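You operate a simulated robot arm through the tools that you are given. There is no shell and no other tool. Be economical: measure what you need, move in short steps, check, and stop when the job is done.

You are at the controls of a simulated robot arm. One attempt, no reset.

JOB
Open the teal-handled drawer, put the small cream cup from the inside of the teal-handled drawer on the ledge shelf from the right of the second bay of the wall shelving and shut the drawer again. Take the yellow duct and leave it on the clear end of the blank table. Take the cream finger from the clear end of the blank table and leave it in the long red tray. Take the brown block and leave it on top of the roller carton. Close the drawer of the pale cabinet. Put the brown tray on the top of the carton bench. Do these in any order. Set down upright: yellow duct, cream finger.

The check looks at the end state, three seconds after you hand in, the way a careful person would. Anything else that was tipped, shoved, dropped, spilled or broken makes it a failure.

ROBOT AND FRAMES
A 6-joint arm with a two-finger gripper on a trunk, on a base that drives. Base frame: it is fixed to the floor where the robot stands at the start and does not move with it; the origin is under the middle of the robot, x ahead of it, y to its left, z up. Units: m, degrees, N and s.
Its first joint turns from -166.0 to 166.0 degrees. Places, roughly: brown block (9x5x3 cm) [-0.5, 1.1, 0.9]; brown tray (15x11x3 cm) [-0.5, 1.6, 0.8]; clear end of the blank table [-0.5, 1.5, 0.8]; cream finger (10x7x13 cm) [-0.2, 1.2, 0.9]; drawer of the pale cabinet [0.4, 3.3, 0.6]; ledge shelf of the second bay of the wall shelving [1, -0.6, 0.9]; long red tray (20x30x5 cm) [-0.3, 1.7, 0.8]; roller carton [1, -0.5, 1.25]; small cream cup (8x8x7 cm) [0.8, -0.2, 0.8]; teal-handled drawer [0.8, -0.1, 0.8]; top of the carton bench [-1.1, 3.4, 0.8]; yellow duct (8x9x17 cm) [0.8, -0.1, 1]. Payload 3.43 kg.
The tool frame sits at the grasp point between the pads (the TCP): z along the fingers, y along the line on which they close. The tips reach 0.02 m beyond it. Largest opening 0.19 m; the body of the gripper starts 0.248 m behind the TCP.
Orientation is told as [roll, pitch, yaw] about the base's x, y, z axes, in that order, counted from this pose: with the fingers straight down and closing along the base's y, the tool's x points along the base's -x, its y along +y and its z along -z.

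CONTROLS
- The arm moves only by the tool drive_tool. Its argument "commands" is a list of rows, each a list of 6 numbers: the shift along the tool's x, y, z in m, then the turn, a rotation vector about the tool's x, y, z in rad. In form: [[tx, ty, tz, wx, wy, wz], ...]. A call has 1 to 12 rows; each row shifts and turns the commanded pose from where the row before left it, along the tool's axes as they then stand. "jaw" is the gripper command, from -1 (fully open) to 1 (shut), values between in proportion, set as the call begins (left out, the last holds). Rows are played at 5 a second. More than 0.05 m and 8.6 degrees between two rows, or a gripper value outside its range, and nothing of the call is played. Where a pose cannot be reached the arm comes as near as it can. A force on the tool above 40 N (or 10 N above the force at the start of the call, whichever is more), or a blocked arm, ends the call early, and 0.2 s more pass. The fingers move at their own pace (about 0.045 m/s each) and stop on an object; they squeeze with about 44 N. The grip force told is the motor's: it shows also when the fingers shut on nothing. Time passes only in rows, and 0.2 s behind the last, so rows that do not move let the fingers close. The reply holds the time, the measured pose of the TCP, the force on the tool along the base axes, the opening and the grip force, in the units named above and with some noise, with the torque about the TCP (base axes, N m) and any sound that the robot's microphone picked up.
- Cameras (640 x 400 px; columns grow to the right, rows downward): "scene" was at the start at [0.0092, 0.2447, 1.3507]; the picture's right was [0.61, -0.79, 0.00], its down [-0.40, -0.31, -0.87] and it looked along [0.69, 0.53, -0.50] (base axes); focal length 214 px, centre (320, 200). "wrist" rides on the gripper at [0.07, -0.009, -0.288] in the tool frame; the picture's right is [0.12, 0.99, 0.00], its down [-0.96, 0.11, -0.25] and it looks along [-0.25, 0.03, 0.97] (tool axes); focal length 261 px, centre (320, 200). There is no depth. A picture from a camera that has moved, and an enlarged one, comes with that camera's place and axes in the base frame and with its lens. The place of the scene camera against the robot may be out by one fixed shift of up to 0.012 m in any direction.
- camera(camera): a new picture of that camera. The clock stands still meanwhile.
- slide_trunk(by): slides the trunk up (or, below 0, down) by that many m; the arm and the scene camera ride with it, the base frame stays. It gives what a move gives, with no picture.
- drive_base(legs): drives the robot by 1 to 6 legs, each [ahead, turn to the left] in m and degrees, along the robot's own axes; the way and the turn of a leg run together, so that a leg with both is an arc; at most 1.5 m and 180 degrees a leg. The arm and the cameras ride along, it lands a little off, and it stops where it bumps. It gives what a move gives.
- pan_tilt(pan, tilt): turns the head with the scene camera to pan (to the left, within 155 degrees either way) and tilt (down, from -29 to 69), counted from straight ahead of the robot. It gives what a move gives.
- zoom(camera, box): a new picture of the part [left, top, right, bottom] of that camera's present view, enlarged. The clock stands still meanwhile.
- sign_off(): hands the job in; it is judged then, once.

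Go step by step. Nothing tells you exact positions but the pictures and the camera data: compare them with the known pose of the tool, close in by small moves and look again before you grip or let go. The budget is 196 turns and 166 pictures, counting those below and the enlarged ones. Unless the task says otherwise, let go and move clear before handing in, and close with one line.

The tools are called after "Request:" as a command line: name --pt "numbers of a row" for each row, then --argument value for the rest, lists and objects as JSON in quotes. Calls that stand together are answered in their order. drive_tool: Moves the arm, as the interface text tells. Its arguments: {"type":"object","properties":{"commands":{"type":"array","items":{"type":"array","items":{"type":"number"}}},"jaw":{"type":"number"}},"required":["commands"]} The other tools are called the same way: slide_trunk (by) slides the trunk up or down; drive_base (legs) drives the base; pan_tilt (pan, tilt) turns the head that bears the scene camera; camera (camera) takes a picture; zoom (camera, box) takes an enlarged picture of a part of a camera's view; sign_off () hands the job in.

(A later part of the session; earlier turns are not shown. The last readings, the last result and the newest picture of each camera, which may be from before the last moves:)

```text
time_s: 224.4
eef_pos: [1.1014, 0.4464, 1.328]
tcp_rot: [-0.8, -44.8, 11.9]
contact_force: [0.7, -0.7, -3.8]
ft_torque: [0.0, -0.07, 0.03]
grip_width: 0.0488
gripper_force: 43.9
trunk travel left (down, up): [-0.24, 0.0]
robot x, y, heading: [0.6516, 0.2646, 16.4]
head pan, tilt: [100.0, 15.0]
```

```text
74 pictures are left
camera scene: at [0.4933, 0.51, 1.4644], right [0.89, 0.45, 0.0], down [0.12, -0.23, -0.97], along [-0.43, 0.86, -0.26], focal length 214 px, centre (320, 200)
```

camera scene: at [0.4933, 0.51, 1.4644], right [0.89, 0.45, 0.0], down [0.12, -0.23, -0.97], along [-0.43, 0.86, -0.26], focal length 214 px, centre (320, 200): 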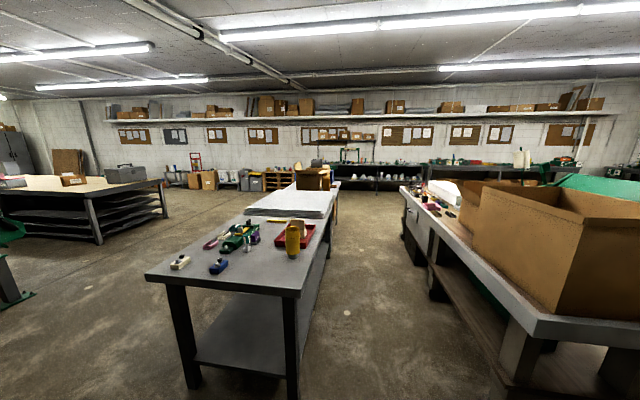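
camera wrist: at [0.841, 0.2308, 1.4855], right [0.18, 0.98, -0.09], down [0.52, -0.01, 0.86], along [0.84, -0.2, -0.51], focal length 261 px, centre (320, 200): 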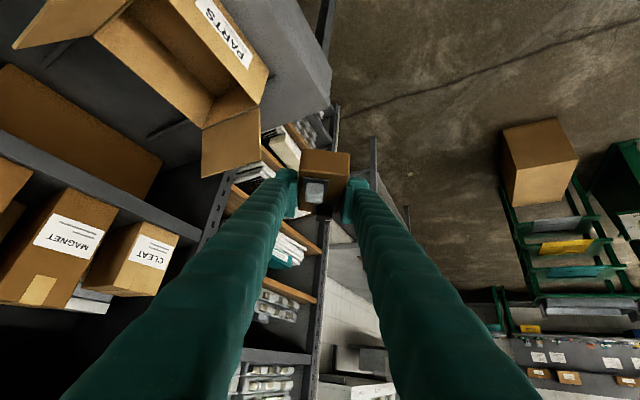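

Head is out of the way (pan 100). Swing right again.

Request:
drive_tool --pt "0.0016 -0.0475 -0.0016 0.0695 0 0.0695" --pt "0.0016 -0.0475 -0.0016 0.0695 0 0.0695" --pt "0.0016 -0.0475 -0.0016 0.0695 0 0.0695" --pt "0.0016 -0.0475 -0.0016 0.0695 0 0.0695" --pt "0.0016 -0.0475 -0.0016 0.0695 0 0.0695" --pt "0.0016 -0.0475 -0.0016 0.0695 0 0.0695" --pt "0.0016 -0.0475 -0.0016 0.0695 0 0.0695" --pt "0.0016 -0.0475 -0.0016 0.0695 0 0.0695"

Request:
drive_tool --pt "0.0016 -0.0475 -0.0016 0.0695 0 0.0695" --pt "0.0016 -0.0475 -0.0016 0.0695 0 0.0695" --pt "0.0016 -0.0475 -0.0016 0.0695 0 0.0695" --pt "0.0016 -0.0475 -0.0016 0.0695 0 0.0695" --pt "0.0016 -0.0475 -0.0016 0.0695 0 0.0695" --pt "0.0016 -0.0475 -0.0016 0.0695 0 0.0695" --pt "0.0016 -0.0475 -0.0016 0.0695 0 0.0695"

Request:
camera --camera "wrist"

```text
time_s: 226.4
eef_pos: [1.0571, 0.141, 1.3344]
tcp_rot: [-0.7, -45.3, -22.9]
contact_force: [0.2, 0.0, -2.4]
ft_torque: [0.06, -0.01, 0.06]
grip_width: 0.0487
gripper_force: 44.0
trunk travel left (down, up): [-0.24, 0.0]
robot x, y, heading: [0.6562, 0.2646, 16.8]
head pan, tilt: [100.0, 15.0]
stopped in row 8: the arm was blocked; the commanded pose is now the measured one
```

```text
time_s: 228.2
eef_pos: [0.9733, -0.0226, 1.333]
tcp_rot: [0.1, -45.2, -40.0]
contact_force: [1.2, -0.8, -4.0]
ft_torque: [0.11, -0.05, 0.09]
grip_width: 0.0491
gripper_force: 43.9
trunk travel left (down, up): [-0.24, 0.0]
robot x, y, heading: [0.6508, 0.2634, 16.6]
head pan, tilt: [100.0, 15.0]
stopped in row 7: the arm was blocked; the commanded pose is now the measured one
```

```text
73 pictures are left
camera wrist: at [0.7745, 0.1321, 1.486], right [0.57, 0.81, -0.08], down [0.46, -0.24, 0.86], along [0.68, -0.53, -0.51], focal length 261 px, centre (320, 200)
```

wrist: 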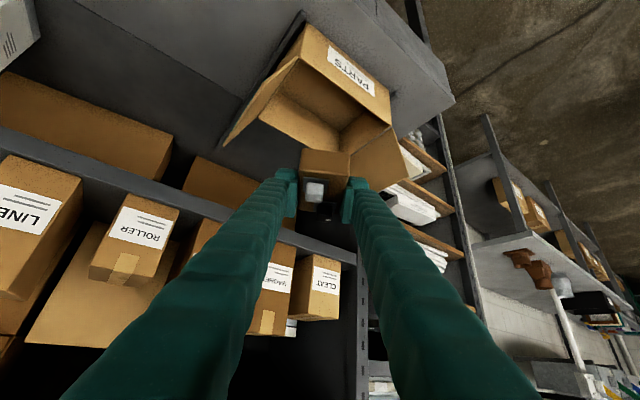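

Blocked again at this folded radius. Extend outward so the boom leans forward, then continue swinging.

Request:
drive_tool --pt "-0.0304 0 0.0304 0 0 0" --pt "-0.0304 0 0.0304 0 0 0" --pt "-0.0304 0 0.0304 0 0 0"

Request:
drive_tool --pt "0.0013 -0.0475 -0.0013 0.06 0 0.06" --pt "0.0013 -0.0475 -0.0013 0.06 0 0.06" --pt "0.0013 -0.0475 -0.0013 0.06 0 0.06"

Request:
camera --camera "scene"

```text
time_s: 228.9
eef_pos: [0.9542, -0.0934, 1.3804]
tcp_rot: [-2.9, -50.8, -48.5]
contact_force: [1.0, -1.6, -4.0]
ft_torque: [0.03, -0.03, 0.03]
grip_width: 0.0487
gripper_force: 44.0
trunk travel left (down, up): [-0.24, 0.0]
robot x, y, heading: [0.6519, 0.2608, 16.9]
head pan, tilt: [100.0, 15.0]
stopped in row 3: the arm was blocked; the commanded pose is now the measured one
```

```text
time_s: 229.7
eef_pos: [0.8367, -0.1698, 1.3833]
tcp_rot: [-0.2, -51.0, -64.8]
contact_force: [-0.8, 0.9, -2.4]
ft_torque: [-0.11, -0.03, -0.04]
grip_width: 0.0491
gripper_force: 44.0
trunk travel left (down, up): [-0.24, 0.0]
robot x, y, heading: [0.6548, 0.261, 16.7]
head pan, tilt: [100.0, 15.0]
```

```text
72 pictures are left
camera scene: at [0.5424, 0.5208, 1.4639], right [1.0, -0.07, 0.0], down [-0.02, -0.26, -0.96], along [0.06, 0.96, -0.26], focal length 214 px, centre (320, 200)
```

scene: 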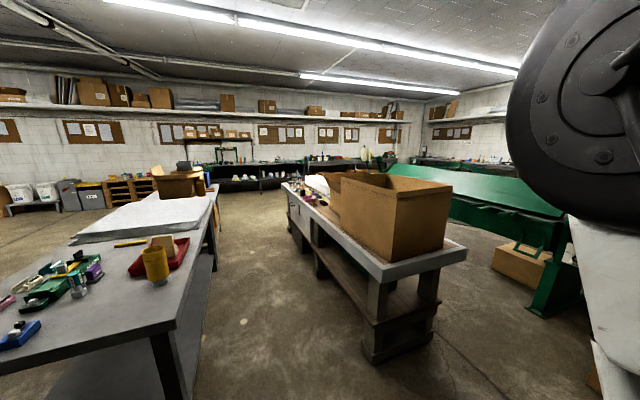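

The elbow nudged the head but the arm is nearly there. Move the head further round, then correct the tool attitude to 45° and yaw -72.6.

Request:
pan_tilt --pan 140 --tilt 15

Request:
drive_tool --pt "0 0 0 0 0.105 0" --pt "0 0 0 0.096 0 0.096" --pt "0 0 0 0 0 0"

Request:
camera --camera "wrist"

Request:
camera --camera "scene"

```text
time_s: 230.8
eef_pos: [0.8386, -0.1685, 1.3826]
tcp_rot: [-0.4, -51.0, -64.4]
contact_force: [0.0, -0.1, -4.4]
ft_torque: [-0.02, 0.02, -0.03]
grip_width: 0.049
gripper_force: 44.3
trunk travel left (down, up): [-0.24, 0.0]
robot x, y, heading: [0.6533, 0.2662, 16.7]
head pan, tilt: [140.0, 15.0]
```

```text
time_s: 231.6
eef_pos: [0.8362, -0.1687, 1.3813]
tcp_rot: [-0.5, -45.0, -72.4]
contact_force: [0.0, -1.1, -3.1]
ft_torque: [0.0, -0.01, 0.01]
grip_width: 0.0488
gripper_force: 44.0
trunk travel left (down, up): [-0.24, 0.0]
robot x, y, heading: [0.6538, 0.2614, 16.7]
head pan, tilt: [140.0, 15.0]
```

```text
71 pictures are left
camera wrist: at [0.7549, 0.0697, 1.5364], right [0.92, 0.38, -0.09], down [0.26, -0.45, 0.86], along [0.28, -0.81, -0.51], focal length 261 px, centre (320, 200)
```

wrist: 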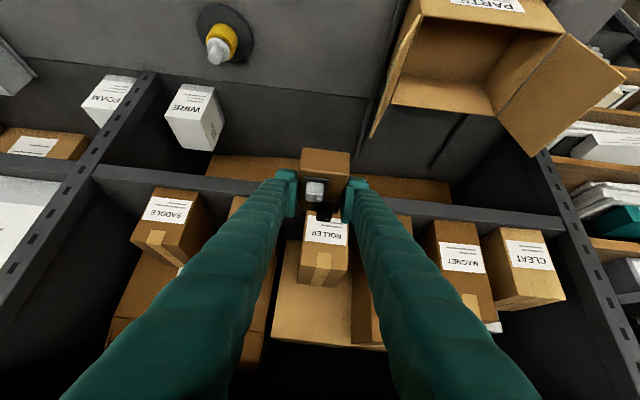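

```text
70 pictures are left
camera scene: at [0.45, 0.4638, 1.4644], right [0.4, 0.92, 0.0], down [0.24, -0.1, -0.97], along [-0.89, 0.38, -0.26], focal length 214 px, centre (320, 200)
```

scene: 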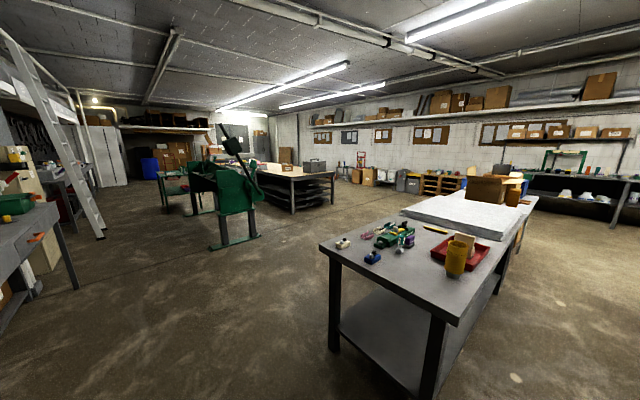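

Request:
zoom --camera "wrist" --box '[240, 130, 440, 330]'

```text
2.00 times, centred on (340, 230) of wrist
camera zoom: at [0.7549, 0.0697, 1.5364], right [0.92, 0.38, -0.09], down [0.26, -0.45, 0.86], along [0.28, -0.81, -0.51], focal length 521 px, centre (280, 140)
```

zoom: 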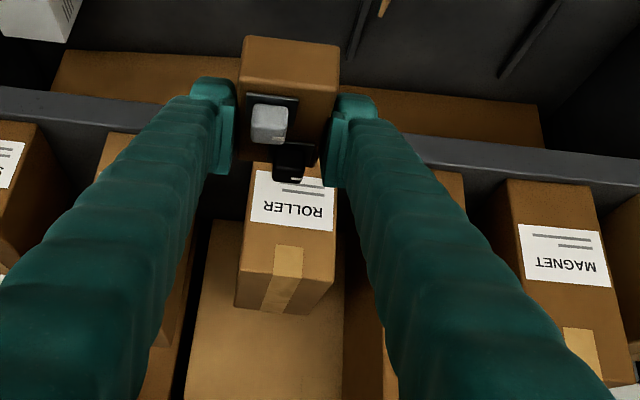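

Roller is dead ahead: about 3 cm to the +u side. Raise, shift and extend part-way, then look.

Request:
drive_tool --pt "-0.027 0.015 -0.027 0 0 0" --pt "-0.027 0.016 -0.027 0 0 0" --pt "-0.033 0 0.033 0 0 0" --pt "-0.033 0 0.033 0 0 0" --pt "-0.033 0 0.033 0 0 0"

Request:
camera --camera "wrist"

```text
time_s: 233.0
eef_pos: [0.8851, -0.2854, 1.4726]
tcp_rot: [-0.2, -46.5, -74.4]
contact_force: [-1.2, 0.4, -2.7]
ft_torque: [-0.04, 0.03, -0.03]
grip_width: 0.0491
gripper_force: 44.6
trunk travel left (down, up): [-0.24, 0.0]
robot x, y, heading: [0.6534, 0.2651, 16.6]
head pan, tilt: [140.0, 15.0]
stopped in row 5: the arm was blocked; the commanded pose is now the measured one
```

```text
68 pictures are left
camera wrist: at [0.8103, -0.0393, 1.6197], right [0.94, 0.34, -0.09], down [0.24, -0.43, 0.87], along [0.26, -0.83, -0.49], focal length 261 px, centre (320, 200)
```

wrist: 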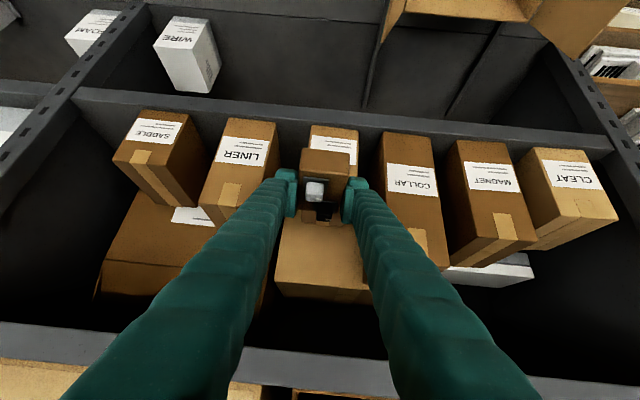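

Request:
camera --camera "scene"

```text
67 pictures are left
camera scene: at [0.4993, 0.5121, 1.4736], right [0.92, 0.39, 0.0], down [0.06, -0.15, -0.99], along [-0.39, 0.91, -0.16], focal length 214 px, centre (320, 200)
```

scene: 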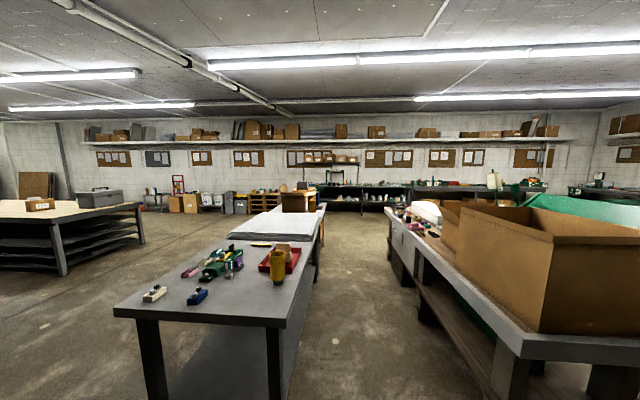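

The elbow is nudging the head. Try parking the head at pan 50 and see if it's free there.

Request:
pan_tilt --pan 50 --tilt 30

Request:
camera --camera "scene"

```text
time_s: 234.7
eef_pos: [0.885, -0.2878, 1.4704]
tcp_rot: [0.0, -46.2, -74.5]
contact_force: [-0.1, -0.1, -4.1]
ft_torque: [-0.02, 0.0, 0.03]
grip_width: 0.0491
gripper_force: 43.8
trunk travel left (down, up): [-0.24, 0.0]
robot x, y, heading: [0.6515, 0.2648, 16.3]
head pan, tilt: [50.0, 30.0]
```

```text
66 pictures are left
camera scene: at [0.5065, 0.5153, 1.4678], right [0.95, 0.31, 0.0], down [0.07, -0.21, -0.97], along [-0.3, 0.93, -0.22], focal length 214 px, centre (320, 200)
```

scene: 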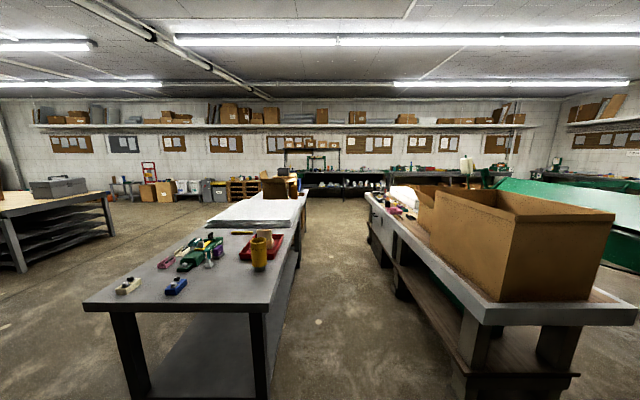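

Request:
drive_tool --pt "-0.025 0 0.025 0 0 0" --pt "-0.025 0 0.025 0 0 0"

Request:
camera --camera "scene"

```text
time_s: 235.2
eef_pos: [0.9109, -0.3561, 1.471]
tcp_rot: [-0.2, -46.0, -74.0]
contact_force: [-0.7, -0.4, -3.8]
ft_torque: [0.0, -0.05, 0.05]
grip_width: 0.0489
gripper_force: 44.0
trunk travel left (down, up): [-0.24, 0.0]
robot x, y, heading: [0.6514, 0.2625, 16.8]
head pan, tilt: [50.0, 30.0]
```

```text
65 pictures are left
camera scene: at [0.571, 0.51, 1.442], right [0.92, -0.39, 0.0], down [-0.19, -0.44, -0.88], along [0.34, 0.81, -0.48], focal length 214 px, centre (320, 200)
```

scene: 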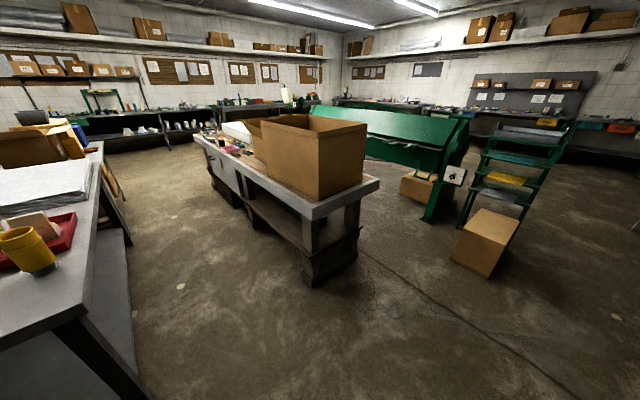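

Extending freed it. Correct attitude and lateral offset, and look.

Request:
drive_tool --pt "0 0.012 0 -0.017 0.017 -0.017" --pt "-0.02 0 0.02 0 0 0"

Request:
camera --camera "wrist"

Request:
zoom --camera "wrist" --box '[220, 90, 420, 290]'

```text
time_s: 235.8
eef_pos: [0.9295, -0.3775, 1.4733]
tcp_rot: [-0.3, -45.3, -72.8]
contact_force: [0.0, 0.9, -3.4]
ft_torque: [-0.14, -0.05, 0.03]
grip_width: 0.0489
gripper_force: 43.5
trunk travel left (down, up): [-0.24, 0.0]
robot x, y, heading: [0.6521, 0.263, 16.6]
head pan, tilt: [50.0, 30.0]
```

```text
64 pictures are left
camera wrist: at [0.8474, -0.1377, 1.6248], right [0.92, 0.37, -0.09], down [0.26, -0.44, 0.86], along [0.28, -0.82, -0.51], focal length 261 px, centre (320, 200)
```

wrist: 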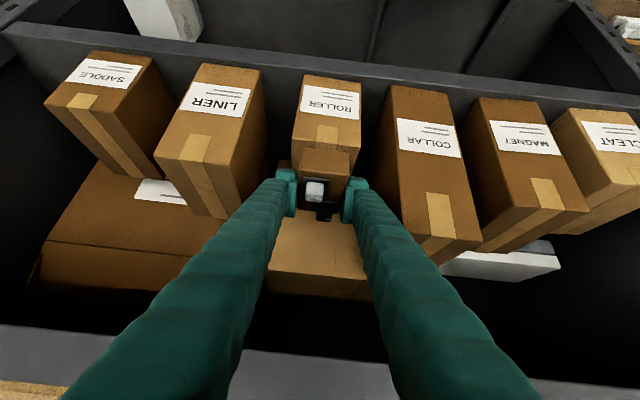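

```text
2.00 times, centred on (320, 190) of wrist
camera zoom: at [0.8474, -0.1377, 1.6248], right [0.92, 0.37, -0.09], down [0.26, -0.44, 0.86], along [0.28, -0.82, -0.51], focal length 521 px, centre (320, 220)
```

zoom: 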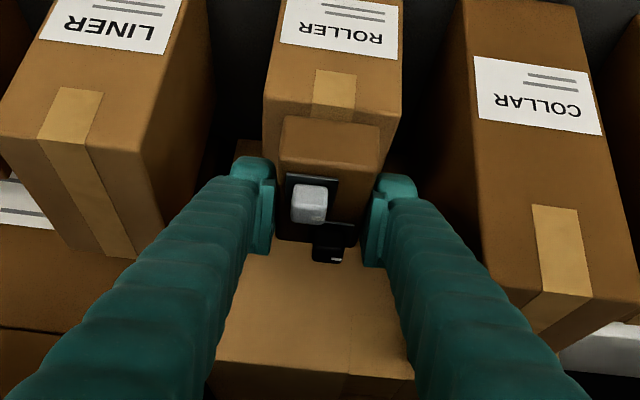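

Block is right in line. Advance 6 cm over the carton, then lower gently to contact.

Request:
drive_tool --pt "-0.021 0.005 0.021 0 0 0" --pt "-0.021 0 0.021 0 0 0" --pt "0.014 0 0.014 0 0 0" --pt "0.003 0 0.003 0 0 0" --pt "0.003 0 0.003 0 0 0" --pt "0.003 0 0.003 0 0 0" --pt "0.003 0 0.003 0 0 0" --pt "0.003 0 0.003 0 0 0" --pt "0.003 0 0.003 0 0 0"

Request:
zoom --camera "wrist" --box '[220, 90, 420, 290]'

```text
time_s: 237.8
eef_pos: [0.9496, -0.4348, 1.4281]
tcp_rot: [-0.3, -45.4, -72.7]
contact_force: [0.8, -1.1, 4.7]
ft_torque: [0.39, -0.11, 0.01]
grip_width: 0.0486
gripper_force: 43.6
trunk travel left (down, up): [-0.24, 0.0]
robot x, y, heading: [0.6515, 0.2648, 16.5]
head pan, tilt: [50.0, 30.0]
```

```text
2.00 times, centred on (320, 190) of wrist
camera zoom: at [0.8691, -0.1945, 1.5802], right [0.92, 0.37, -0.09], down [0.26, -0.44, 0.86], along [0.28, -0.82, -0.51], focal length 521 px, centre (320, 220)
```

zoom: 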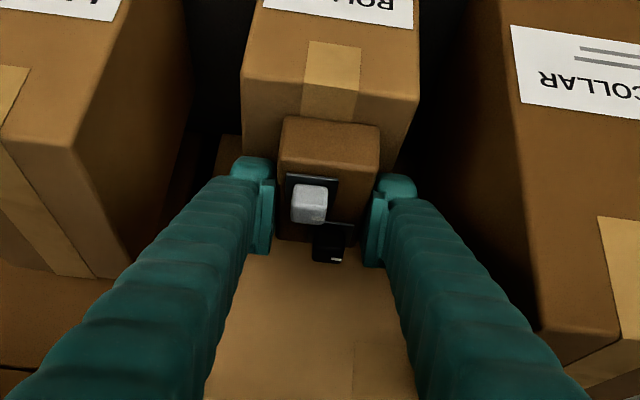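

Contact at the expected height. Release slightly and back out along the tool axis.

Request:
drive_tool --pt "0 0 0 0 0 0" --pt "0 0 0 0 0 0" --pt "0 0 0 0 0 0" --pt "0 0 0 0 0 0" --jaw 0.1

Request:
drive_tool --pt "0 0 -0.02 0 0 0" --pt "0 0 -0.04 0 0 0" --pt "0 0 -0.04 0 0 0"

Request:
camera --camera "wrist"

```text
time_s: 238.8
eef_pos: [0.9505, -0.4347, 1.4272]
tcp_rot: [-0.1, -45.2, -72.9]
contact_force: [0.0, -0.3, 0.0]
ft_torque: [-0.04, 0.0, -0.01]
grip_width: 0.0856
gripper_force: 0.0
trunk travel left (down, up): [-0.24, 0.0]
robot x, y, heading: [0.6552, 0.2598, 16.8]
head pan, tilt: [50.0, 30.0]
```

```text
time_s: 239.7
eef_pos: [0.9295, -0.3663, 1.4959]
tcp_rot: [-0.1, -45.2, -72.8]
contact_force: [-1.2, -1.0, -0.5]
ft_torque: [0.06, 0.03, -0.02]
grip_width: 0.0856
gripper_force: 0.0
trunk travel left (down, up): [-0.24, 0.0]
robot x, y, heading: [0.6518, 0.2615, 16.6]
head pan, tilt: [50.0, 30.0]
```

```text
61 pictures are left
camera wrist: at [0.848, -0.127, 1.6488], right [0.92, 0.37, -0.09], down [0.26, -0.44, 0.86], along [0.28, -0.82, -0.51], focal length 261 px, centre (320, 200)
```

wrist: 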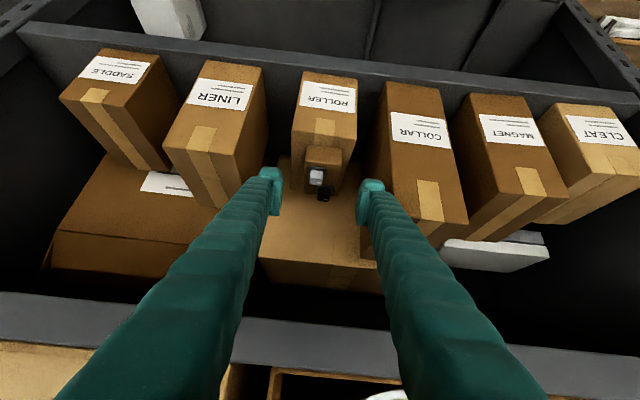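

The brown block sits squarely on the ROLLER carton. Now back out and lower in front of the shelf.

Request:
drive_tool --pt "0.03 0 -0.03 0 0 0" --pt "0.037 0 0.022 0 0 0" --pt "0.037 0 0.022 0 0 0" --pt "0.037 0 0.022 0 0 0" --pt "0.037 0 0.022 0 0 0"

Request:
camera --camera "wrist"

Request:
camera --camera "scene"

```text
time_s: 241.1
eef_pos: [0.9064, -0.3061, 1.3018]
tcp_rot: [-0.5, -42.7, -73.1]
contact_force: [0.6, -0.4, 0.2]
ft_torque: [-0.01, -0.01, -0.01]
grip_width: 0.0857
gripper_force: 0.0
trunk travel left (down, up): [-0.24, 0.0]
robot x, y, heading: [0.6539, 0.2674, 16.8]
head pan, tilt: [50.0, 30.0]
stopped in row 5: the arm was blocked; the commanded pose is now the measured one
```

```text
60 pictures are left
camera wrist: at [0.8303, -0.0726, 1.4653], right [0.93, 0.37, -0.09], down [0.27, -0.48, 0.83], along [0.26, -0.8, -0.55], focal length 261 px, centre (320, 200)
```

wrist: 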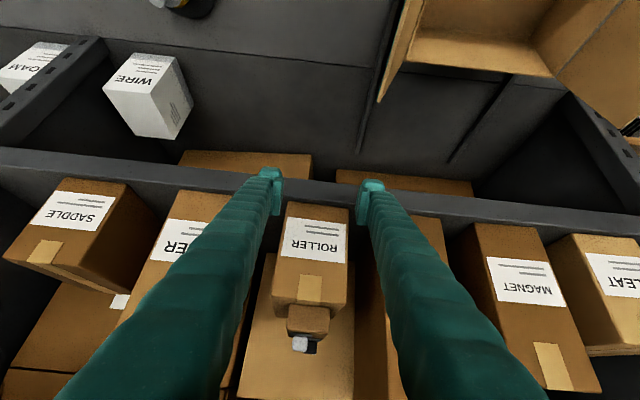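

```text
59 pictures are left
camera scene: at [0.5181, 0.51, 1.4269], right [0.98, 0.21, 0.0], down [0.13, -0.61, -0.78], along [-0.16, 0.76, -0.63], focal length 214 px, centre (320, 200)
```

scene: 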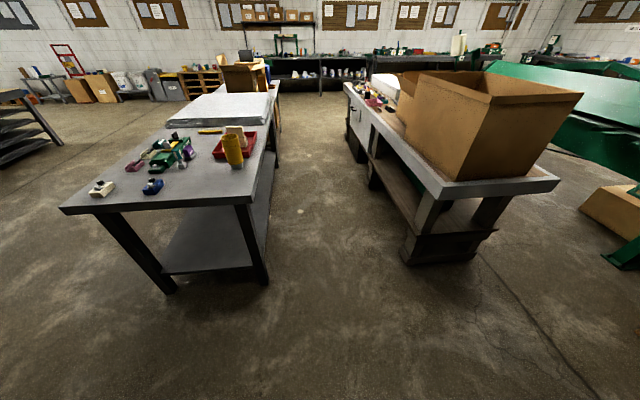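

The boom leans over the head mast when the arm points right. I'll drive the robot clear instead: small right turn, back up along the bench, then turn away from it.

Request:
drive_base --legs '[[0, -12], [-0.6, 0]]'

Request:
drive_base --legs '[[0, 72]]'

Request:
camera --camera "wrist"

```text
time_s: 245.2
eef_pos: [0.1973, -0.3957, 1.3029]
tcp_rot: [-0.5, -42.9, -84.6]
contact_force: [0.5, -0.2, 0.5]
ft_torque: [0.02, -0.05, 0.01]
grip_width: 0.0854
gripper_force: 0.0
trunk travel left (down, up): [-0.24, 0.0]
robot x, y, heading: [0.0566, 0.2127, 5.1]
head pan, tilt: [50.0, 30.0]
```

```text
time_s: 248.8
eef_pos: [0.6807, 0.1355, 1.3002]
tcp_rot: [-0.5, -42.5, -14.2]
contact_force: [0.2, 0.1, -0.3]
ft_torque: [-0.02, 0.02, -0.01]
grip_width: 0.0857
gripper_force: 0.0
trunk travel left (down, up): [-0.24, 0.0]
robot x, y, heading: [0.061, 0.2135, 75.9]
head pan, tilt: [50.0, 30.0]
```

```text
58 pictures are left
camera wrist: at [0.4415, 0.1886, 1.4642], right [0.16, 0.98, -0.09], down [0.55, -0.02, 0.83], along [0.82, -0.18, -0.55], focal length 261 px, centre (320, 200)
```

wrist: 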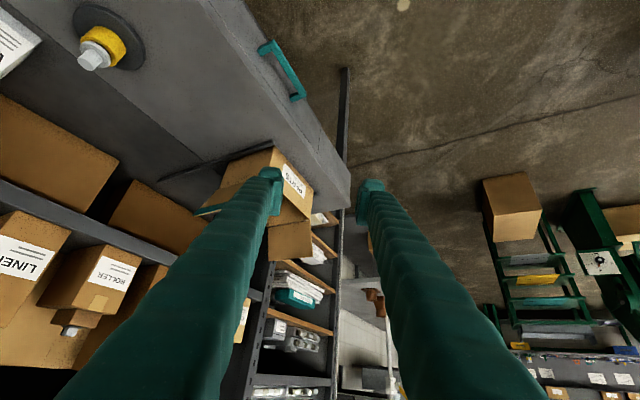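

Clear. Extend the arm a bit and swing it left to the robot's front.

Request:
drive_tool --pt "-0.024 0.03 0.022 0 0 0" --pt "-0.024 0.03 0.022 0 0 0" --pt "-0.024 0.03 0.022 0 0 0" --pt "0.0012 0.0475 -0.0011 -0.0446 0 -0.0487" --pt "0.0012 0.0475 -0.0011 -0.0446 0 -0.0487" --pt "0.0012 0.0475 -0.0011 -0.0446 0 -0.0487" --pt "0.0012 0.0475 -0.0011 -0.0446 0 -0.0487" --pt "0.0012 0.0475 -0.0011 -0.0446 0 -0.0487" --pt "0.0012 0.0475 -0.0011 -0.0446 0 -0.0487" --pt "0.0012 0.0475 -0.0011 -0.0446 0 -0.0487" --pt "0.0012 0.0475 -0.0011 -0.0446 0 -0.0487"

Request:
drive_tool --pt "0.0012 0.0475 -0.0011 -0.0446 0 -0.0487" --pt "0.0012 0.0475 -0.0011 -0.0446 0 -0.0487" --pt "0.0012 0.0475 -0.0011 -0.0446 0 -0.0487" --pt "0.0012 0.0475 -0.0011 -0.0446 0 -0.0487" --pt "0.0012 0.0475 -0.0011 -0.0446 0 -0.0487" --pt "0.0012 0.0475 -0.0011 -0.0446 0 -0.0487"

```text
time_s: 251.2
eef_pos: [0.7949, 0.5746, 1.2965]
tcp_rot: [-0.4, -42.4, 16.2]
contact_force: [0.8, 0.2, -0.1]
ft_torque: [0.03, -0.01, 0.03]
grip_width: 0.0854
gripper_force: 0.0
trunk travel left (down, up): [-0.24, 0.0]
robot x, y, heading: [0.0663, 0.2113, 75.6]
head pan, tilt: [50.0, 30.0]
```

```text
time_s: 252.6
eef_pos: [0.6613, 0.8253, 1.2937]
tcp_rot: [-0.4, -42.2, 38.9]
contact_force: [0.5, -0.3, 0.0]
ft_torque: [0.04, 0.06, 0.05]
grip_width: 0.0854
gripper_force: 0.1
trunk travel left (down, up): [-0.24, 0.0]
robot x, y, heading: [0.063, 0.2114, 75.5]
head pan, tilt: [50.0, 30.0]
```

Now retract to robot-front and untilt.

Request:
drive_tool --pt "0.0302 0.0222 -0.0273 0 0 0" --pt "0.0302 0.0222 -0.0273 0 0 0" --pt "0.0302 0.0222 -0.0273 0 0 0" --pt "0.0302 0.0222 -0.0273 0 0 0" --pt "0.0302 0.0222 -0.0273 0 0 0" --pt "0.0302 0.0222 -0.0273 0 0 0" --pt "0.0302 0.0222 -0.0273 0 0 0" --pt "0.0302 0.0222 -0.0273 0 0 0"

Request:
slide_trunk --by -0.11

Request:
drive_tool --pt "0 0 0 0 0.1473 0" --pt "0 0 0 0 0.1473 0" --pt "0 0 0 0 0.1473 0" --pt "0 0 0 0 0.1473 0" --pt "0 0 0 0 0.1473 0"

```text
time_s: 254.4
eef_pos: [0.294, 0.76, 1.2923]
tcp_rot: [-0.3, -42.2, 38.6]
contact_force: [0.4, -0.9, -0.5]
ft_torque: [-0.03, -0.07, -0.01]
grip_width: 0.0852
gripper_force: 0.1
trunk travel left (down, up): [-0.24, 0.0]
robot x, y, heading: [0.0614, 0.213, 75.5]
head pan, tilt: [50.0, 30.0]
```

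```text
time_s: 255.8
eef_pos: [0.295, 0.7599, 1.184]
tcp_rot: [-0.2, -42.2, 38.7]
contact_force: [-0.1, -0.1, 0.1]
ft_torque: [0.01, -0.02, 0.0]
grip_width: 0.0857
gripper_force: 0.1
trunk travel left (down, up): [-0.13, 0.11]
robot x, y, heading: [0.0614, 0.2117, 75.9]
head pan, tilt: [50.0, 30.0]
```

```text
time_s: 257.0
eef_pos: [0.2939, 0.7592, 1.1842]
tcp_rot: [-0.1, 0.0, 38.5]
contact_force: [-0.4, -1.6, 1.3]
ft_torque: [0.28, -0.19, -0.02]
grip_width: 0.0855
gripper_force: 0.1
trunk travel left (down, up): [-0.13, 0.11]
robot x, y, heading: [0.0586, 0.2132, 75.7]
head pan, tilt: [50.0, 30.0]
```

Request:
drive_base --legs '[[0, -58], [0.16, 0], [0, -45]]'

Request:
pan_tilt --pan 20 --tilt 45

Request:
camera --camera "scene"

Request:
camera --camera "wrist"

```text
time_s: 263.3
eef_pos: [0.6996, -0.0838, 1.1838]
tcp_rot: [-0.1, 0.0, -63.6]
contact_force: [0.4, 0.4, -0.1]
ft_torque: [0.01, -0.02, 0.02]
grip_width: 0.0854
gripper_force: 0.0
trunk travel left (down, up): [-0.13, 0.11]
robot x, y, heading: [0.2088, 0.2618, -26.6]
head pan, tilt: [50.0, 30.0]
```

```text
time_s: 264.2
eef_pos: [0.6996, -0.0844, 1.1828]
tcp_rot: [-0.2, 0.0, -63.7]
contact_force: [-0.6, 0.1, -0.1]
ft_torque: [0.03, 0.02, -0.01]
grip_width: 0.0856
gripper_force: 0.0
trunk travel left (down, up): [-0.13, 0.11]
robot x, y, heading: [0.2122, 0.2625, -26.6]
head pan, tilt: [20.0, 45.0]
```

```text
57 pictures are left
camera scene: at [0.3257, 0.4471, 1.3077], right [-0.11, -0.99, 0.0], down [-0.7, 0.08, -0.71], along [0.7, -0.08, -0.71], focal length 214 px, centre (320, 200)
```

scene: 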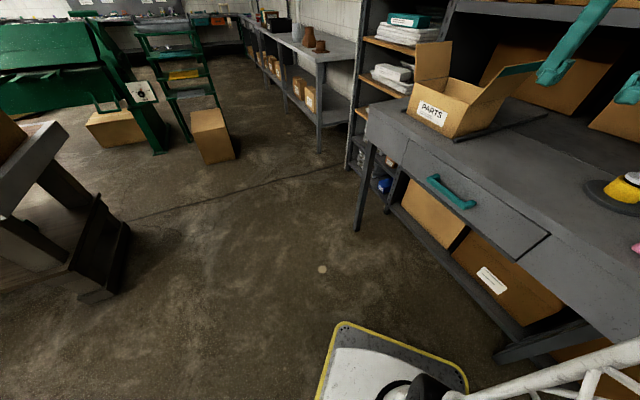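

```text
56 pictures are left
camera wrist: at [0.6628, -0.0242, 1.471], right [0.84, 0.55, 0.0], down [0.53, -0.81, 0.25], along [0.13, -0.21, -0.97], focal length 261 px, centre (320, 200)
```

wrist: 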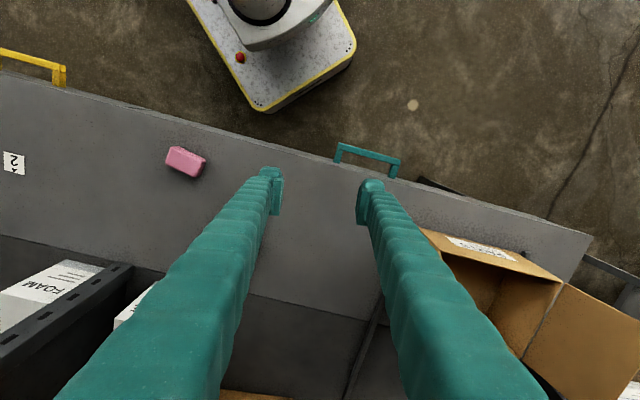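

Handle bar centre ≈(0.785,0.0), z≈0.85. Rotate so the fingers close along n and move above it.

Request:
drive_tool --pt "0 0 0 0 0 -0.1414" --pt "0 0 0 0 0 -0.1414" --pt "0 0 0 0 0 -0.1414" --pt "0 0 0 0 0 -0.1414" --pt "0 0 0 0 0 -0.1414" --pt "0 0 0 0 0 -0.1414" --pt "0 0 0 0 0 -0.1414" --pt "0 0 0 0 0 -0.1414" --pt "0 0 0 0 0 -0.1414" --pt "0 0 0 0 0 -0.1414" --jaw 0.55

Request:
drive_tool --pt "-0.0355 0.0191 0 0 0 0" --pt "-0.0355 0.0191 0 0 0 0" --pt "-0.0355 0.0191 0 0 0 0" --pt "0 0 0.05 0 0 0" --pt "0 0 0.05 0 0 0" --pt "0 0 0.05 0 0 0"

Request:
zoom --camera "wrist" --box '[220, 110, 420, 235]'

```text
time_s: 266.4
eef_pos: [0.6996, -0.0836, 1.1831]
tcp_rot: [-0.1, 0.3, 17.4]
contact_force: [-0.8, -0.7, 0.2]
ft_torque: [0.0, -0.02, -0.02]
grip_width: 0.0426
gripper_force: 0.0
trunk travel left (down, up): [-0.13, 0.11]
robot x, y, heading: [0.2106, 0.2602, -26.5]
head pan, tilt: [20.0, 45.0]
```

```text
time_s: 267.8
eef_pos: [0.7831, 0.0021, 1.0312]
tcp_rot: [-0.1, 0.1, 17.3]
contact_force: [1.0, 0.4, 0.2]
ft_torque: [0.0, -0.05, -0.01]
grip_width: 0.0429
gripper_force: 0.1
trunk travel left (down, up): [-0.13, 0.11]
robot x, y, heading: [0.2119, 0.2599, -26.7]
head pan, tilt: [20.0, 45.0]
```

```text
3.20 times, centred on (320, 172) of wrist
camera zoom: at [0.7192, -0.0279, 1.3198], right [-0.41, 0.91, 0.0], down [0.89, 0.4, 0.24], along [0.22, 0.1, -0.97], focal length 834 px, centre (320, 288)
```

zoom: 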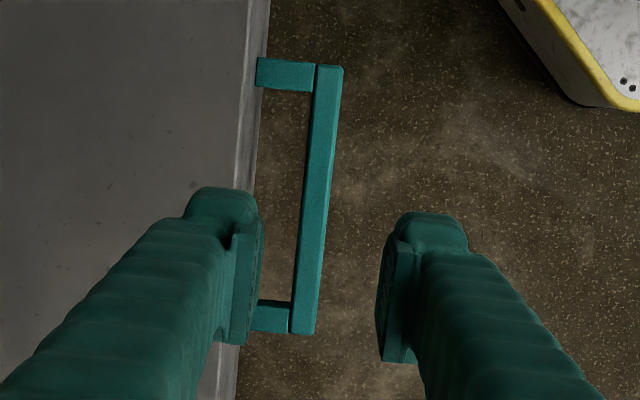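

Shift 6 mm outward so the rear finger fits the gap, descend close and check.

Request:
drive_tool --pt "0 0.006 0.04 0 0 0" --pt "0 0 0.04 0 0 0" --pt "0 0 0.04 0 0 0"

Request:
zoom --camera "wrist" --box '[220, 110, 420, 235]'

Request:
zoom --camera "scene" --box '[360, 110, 560, 235]'

```text
time_s: 268.6
eef_pos: [0.7836, 0.0061, 0.937]
tcp_rot: [-0.5, -0.1, 17.2]
contact_force: [-4.5, 2.5, 19.5]
ft_torque: [-0.93, 0.05, -0.24]
grip_width: 0.0416
gripper_force: 0.0
trunk travel left (down, up): [-0.13, 0.11]
robot x, y, heading: [0.211, 0.2586, -26.6]
head pan, tilt: [20.0, 45.0]
stopped in row 3: the force on the tool passed its limit at 98 N (the readings are from after the stop); the commanded pose is now the measured one
```

```text
3.20 times, centred on (320, 172) of wrist
camera zoom: at [0.7179, -0.0219, 1.2249], right [-0.41, 0.91, -0.01], down [0.88, 0.4, 0.25], along [0.23, 0.09, -0.97], focal length 834 px, centre (320, 288)
```

zoom: 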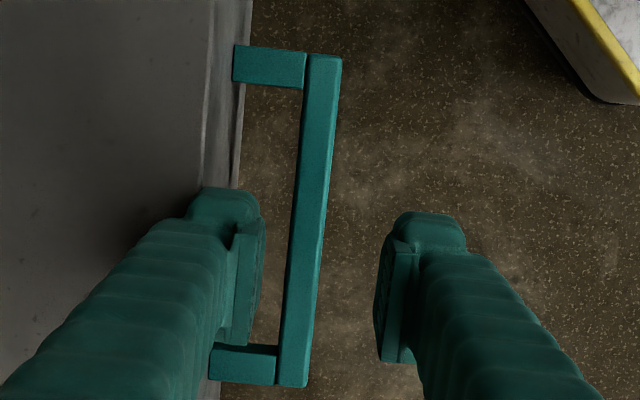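

```text
3.20 times, centred on (460, 172) of scene
camera zoom: at [0.3251, 0.4474, 1.308], right [-0.12, -0.99, 0.0], down [-0.7, 0.08, -0.71], along [0.7, -0.08, -0.71], focal length 686 px, centre (-128, 288)
```

zoom: 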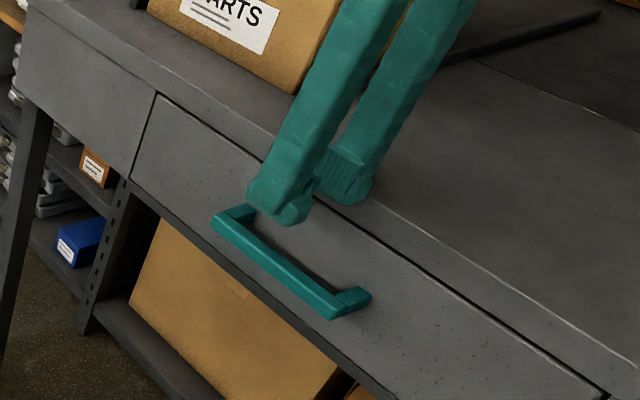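

The rear finger touched the bench lip — vertical access is too tight. I'll back up, and take the bar horizontally (fingers above and below).

Request:
drive_tool --pt "0 0 -0.03 0 0 0" --pt "0 0.03 -0.04 0 0 0" --pt "0 0.04 -0.03 0 0 0" --pt "0 0.045 0 0 0 0" --pt "0 0.045 0 0 0 0"

Request:
drive_tool --pt "0 0 0 0.1484 0 0" --pt "0 0 0 0.1484 0 0" --pt "0 0 0 0.1484 0 0" --pt "0 0 0 0.1484 0 0" --pt "0 0 0 0.1484 0 0" --pt "0 0 0 0.1484 0 0" --pt "0 0 0 0.1484 0 0" --pt "0 0 0 0.1484 0 0" --pt "0 0 0 0.1484 0 0" --pt "0 0 0 0.1484 0 0" --jaw 0.47

Request:
camera --camera "wrist"

Request:
camera --camera "scene"

```text
time_s: 269.8
eef_pos: [0.7367, 0.1594, 1.0324]
tcp_rot: [-0.4, 0.1, 17.2]
contact_force: [0.3, -0.2, -0.6]
ft_torque: [0.09, 0.15, 0.01]
grip_width: 0.0427
gripper_force: 0.2
trunk travel left (down, up): [-0.13, 0.11]
robot x, y, heading: [0.2105, 0.264, -26.5]
head pan, tilt: [20.0, 45.0]
```

```text
time_s: 272.0
eef_pos: [0.7353, 0.158, 1.0347]
tcp_rot: [-85.5, -0.1, 17.2]
contact_force: [-1.2, -0.8, -0.6]
ft_torque: [0.13, 0.01, 0.23]
grip_width: 0.0502
gripper_force: 0.1
trunk travel left (down, up): [-0.13, 0.11]
robot x, y, heading: [0.2115, 0.2613, -26.5]
head pan, tilt: [20.0, 45.0]
```

```text
52 pictures are left
camera wrist: at [0.5848, 0.4103, 1.0658], right [-0.14, 0.04, -0.99], down [0.84, 0.53, -0.09], along [0.52, -0.85, -0.1], focal length 261 px, centre (320, 200)
```

wrist: 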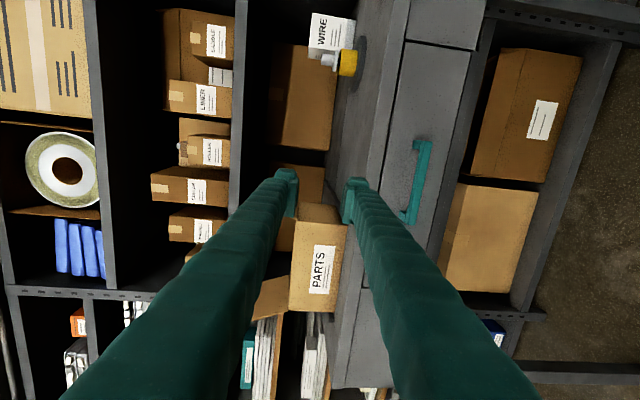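

```text
51 pictures are left
camera scene: at [0.3249, 0.4659, 1.3073], right [0.12, -0.99, 0.0], down [-0.71, -0.09, -0.7], along [0.7, 0.09, -0.71], focal length 214 px, centre (320, 200)
```

scene: 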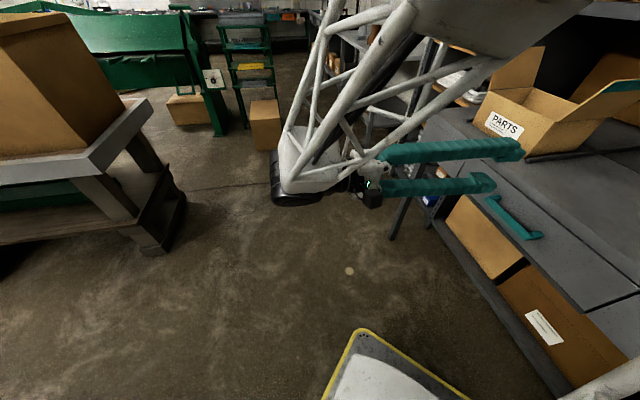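

Excellent side view: handle bar confirmed at z≈0.849. Lower to its height.

Request:
drive_tool --pt "0.0004 0.0464 0.0036 0 0 0" --pt "0.0004 0.0464 0.0036 0 0 0" --pt "0.0004 0.0464 0.0036 0 0 0" --pt "0.0004 0.0464 0.0036 0 0 0"

Request:
camera --camera "wrist"

```text
time_s: 273.0
eef_pos: [0.731, 0.1591, 0.8463]
tcp_rot: [-85.4, -0.1, 17.1]
contact_force: [-0.8, -0.7, 0.9]
ft_torque: [0.15, 0.0, 0.22]
grip_width: 0.0505
gripper_force: 0.0
trunk travel left (down, up): [-0.13, 0.11]
robot x, y, heading: [0.2111, 0.2609, -26.4]
head pan, tilt: [20.0, 45.0]
```

```text
50 pictures are left
camera wrist: at [0.5807, 0.4101, 0.879], right [-0.14, 0.04, -0.99], down [0.84, 0.53, -0.09], along [0.52, -0.85, -0.11], focal length 261 px, centre (320, 200)
```

wrist: 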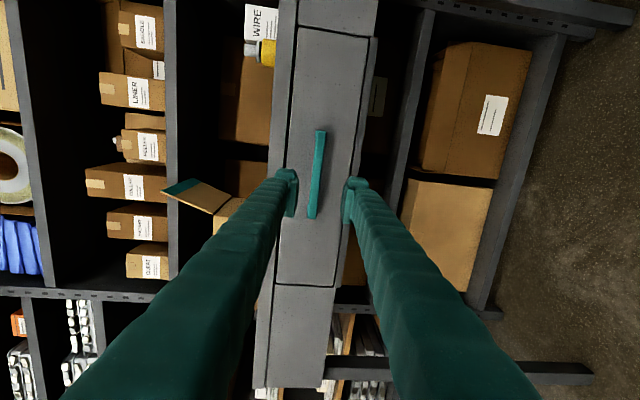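

Handle is centred between the fingers. Advance.

Request:
drive_tool --pt "-0.0006 -0.0035 0.0415 0 0 0" --pt "-0.0006 -0.0035 0.0415 0 0 0" --pt "-0.0006 -0.0035 0.0415 0 0 0"

Request:
camera --camera "wrist"

```text
time_s: 273.8
eef_pos: [0.794, 0.0535, 0.8546]
tcp_rot: [-85.4, 0.2, 17.0]
contact_force: [0.6, 1.0, -0.5]
ft_torque: [-0.04, 0.01, 0.0]
grip_width: 0.0502
gripper_force: 0.1
out of reach, approached as far as the arm can: row 1, 2, 3
trunk travel left (down, up): [-0.13, 0.11]
robot x, y, heading: [0.2126, 0.2614, -26.5]
head pan, tilt: [20.0, 45.0]
```

```text
49 pictures are left
camera wrist: at [0.6438, 0.3058, 0.8864], right [-0.14, 0.04, -0.99], down [0.84, 0.53, -0.1], along [0.52, -0.85, -0.11], focal length 261 px, centre (320, 200)
```

wrist: 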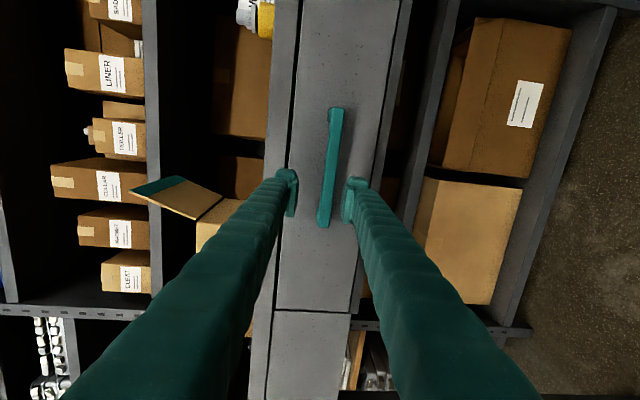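

Reach limit near the trunk's height; lower the trunk 8 cm and re-raise the tool.

Request:
slide_trunk --by -0.08

Request:
drive_tool --pt "0.013 -0.036 -0.0028 0 0 0" --pt "0.013 -0.036 -0.0028 0 0 0"

Request:
camera --camera "wrist"

```text
time_s: 274.9
eef_pos: [0.7939, 0.0535, 0.7752]
tcp_rot: [-85.3, 0.0, 16.9]
contact_force: [0.8, 0.7, 0.4]
ft_torque: [-0.03, -0.02, -0.03]
grip_width: 0.0503
gripper_force: 0.0
trunk travel left (down, up): [-0.05, 0.19]
robot x, y, heading: [0.2119, 0.257, -26.6]
head pan, tilt: [20.0, 45.0]
```

```text
time_s: 275.5
eef_pos: [0.7698, 0.0483, 0.8443]
tcp_rot: [-85.3, 0.1, 17.0]
contact_force: [0.6, -0.1, -0.2]
ft_torque: [-0.11, -0.02, -0.15]
grip_width: 0.0503
gripper_force: 0.1
trunk travel left (down, up): [-0.05, 0.19]
robot x, y, heading: [0.2098, 0.2608, -26.6]
head pan, tilt: [20.0, 45.0]
```

```text
48 pictures are left
camera wrist: at [0.6194, 0.2997, 0.8767], right [-0.14, 0.04, -0.99], down [0.84, 0.53, -0.1], along [0.52, -0.85, -0.11], focal length 261 px, centre (320, 200)
```

wrist: 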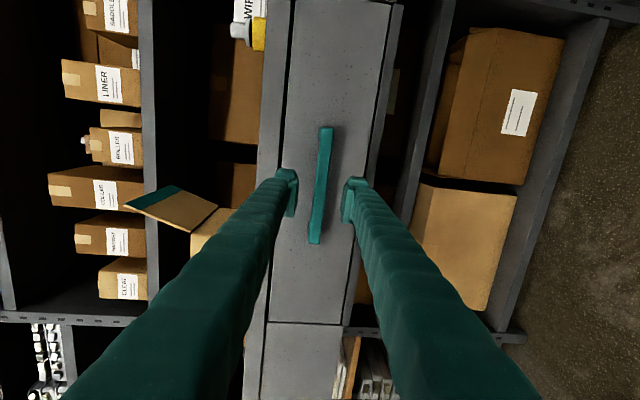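

Request:
drive_tool --pt "0.001 -0.002 0.0245 0 0 0" --pt "0.001 -0.002 0.0235 0 0 0"

Request:
camera --camera "wrist"

Request:
zoom --camera "scene" --box '[400, 140, 600, 265]'

```text
time_s: 276.1
eef_pos: [0.7843, -0.0009, 0.8466]
tcp_rot: [-85.1, 0.0, 16.6]
contact_force: [0.7, -0.3, 0.5]
ft_torque: [-0.03, 0.03, -0.02]
grip_width: 0.05
gripper_force: 0.0
out of reach, approached as far as the arm can: row 2
trunk travel left (down, up): [-0.05, 0.19]
robot x, y, heading: [0.2124, 0.2566, -26.5]
head pan, tilt: [20.0, 45.0]
```

```text
47 pictures are left
camera wrist: at [0.6365, 0.2527, 0.8798], right [-0.14, 0.05, -0.99], down [0.85, 0.52, -0.09], along [0.51, -0.85, -0.11], focal length 261 px, centre (320, 200)
```

wrist: 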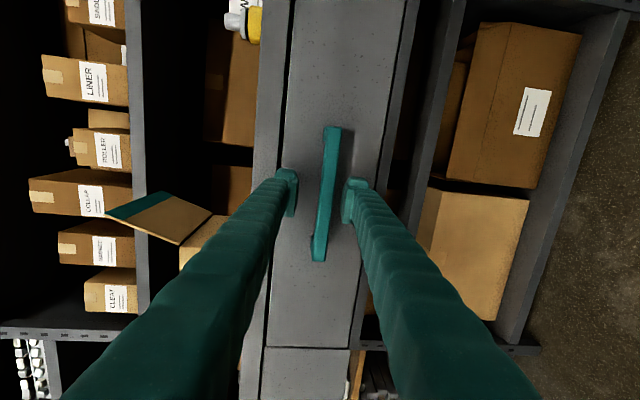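

```text
3.20 times, centred on (500, 202) of scene
camera zoom: at [0.3258, 0.4473, 1.2276], right [-0.11, -0.99, 0.0], down [-0.7, 0.08, -0.71], along [0.7, -0.08, -0.71], focal length 686 px, centre (-256, 192)
```

zoom: 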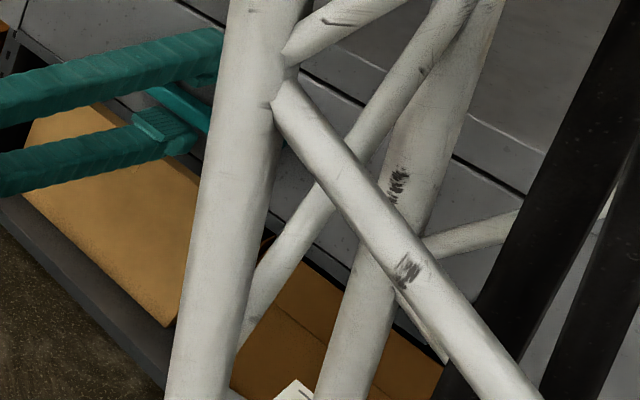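

At the bar; close the fingers.

Request:
drive_tool --pt "0 0 0 0 0 0" --pt "0 0 0 0 0 0" --pt "0 0 0 0 0 0" --jaw 1

Request:
zoom --camera "wrist" --box '[220, 110, 420, 270]'

```text
time_s: 277.0
eef_pos: [0.7849, 0.0002, 0.8419]
tcp_rot: [-84.7, 0.3, 16.6]
contact_force: [0.9, 1.8, -36.3]
ft_torque: [0.32, -0.13, 0.12]
grip_width: 0.0154
gripper_force: 34.8
trunk travel left (down, up): [-0.05, 0.19]
robot x, y, heading: [0.212, 0.2596, -26.6]
head pan, tilt: [20.0, 45.0]
stopped in row 3: the force on the tool passed its limit at 45 N (the readings are from after the stop); the commanded pose is now the measured one
```

```text
2.50 times, centred on (320, 190) of wrist
camera zoom: at [0.6367, 0.2527, 0.8768], right [-0.15, 0.05, -0.99], down [0.85, 0.52, -0.1], along [0.51, -0.85, -0.12], focal length 652 px, centre (320, 225)
```

zoom: 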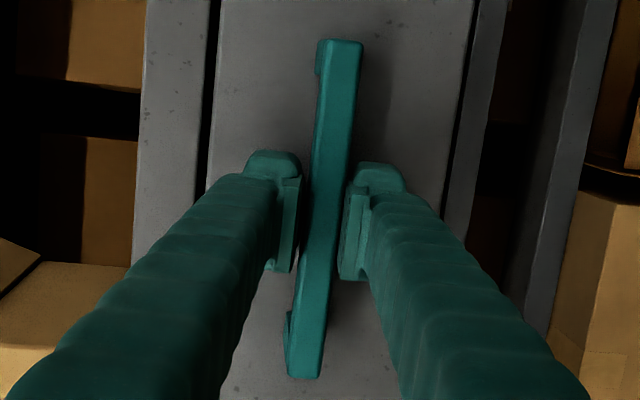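

Gripped the bar. Pull the drawer out along +n.

Request:
drive_tool --pt "0 0.0022 -0.025 0 0 0" --pt "0 0.0022 -0.025 0 0 0" --pt "0 0.0022 -0.025 0 0 0"

Request:
camera --camera "wrist"

```text
time_s: 277.4
eef_pos: [0.778, 0.0198, 0.84]
tcp_rot: [-84.5, 0.4, 16.6]
contact_force: [1.0, -0.4, -21.1]
ft_torque: [0.18, -0.3, 1.19]
grip_width: 0.0152
gripper_force: 45.0
trunk travel left (down, up): [-0.05, 0.19]
robot x, y, heading: [0.2121, 0.2631, -26.5]
head pan, tilt: [20.0, 45.0]
stopped in row 2: the force on the tool passed its limit at 47 N (the readings are from after the stop); the commanded pose is now the measured one
```

```text
44 pictures are left
camera wrist: at [0.6301, 0.2722, 0.8772], right [-0.15, 0.05, -0.99], down [0.85, 0.52, -0.1], along [0.51, -0.85, -0.12], focal length 261 px, centre (320, 200)
```

wrist: 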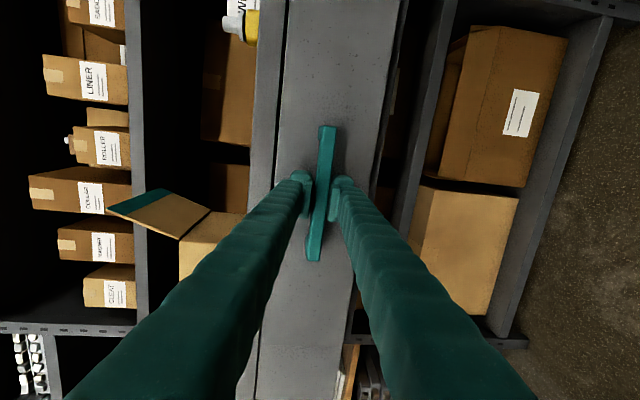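

Drawer moves. Continue pulling in smaller steps, easing 2 mm down.

Request:
drive_tool --pt "0 0.003 -0.012 0 0 0" --pt "0 0.001 -0.015 0 0 0" --pt "0 0.0013 -0.015 0 0 0" --pt "0 0.0013 -0.015 0 0 0" --pt "0 0.0013 -0.015 0 0 0" --pt "0 0.0013 -0.015 0 0 0" --pt "0 0.0013 -0.015 0 0 0" --pt "0 0.0013 -0.015 0 0 0" --pt "0 0.0013 -0.015 0 0 0" --pt "0 0.0013 -0.015 0 0 0"

```text
time_s: 279.8
eef_pos: [0.7325, 0.1617, 0.841]
tcp_rot: [-84.7, 0.2, 16.3]
contact_force: [-3.8, -0.2, -2.7]
ft_torque: [0.03, -0.33, -0.13]
grip_width: 0.0152
gripper_force: 44.8
trunk travel left (down, up): [-0.05, 0.19]
robot x, y, heading: [0.2079, 0.266, -26.7]
head pan, tilt: [20.0, 45.0]
stopped in row 10: the force on the tool passed its limit at 41 N (the readings are from after the stop); the commanded pose is now the measured one
```

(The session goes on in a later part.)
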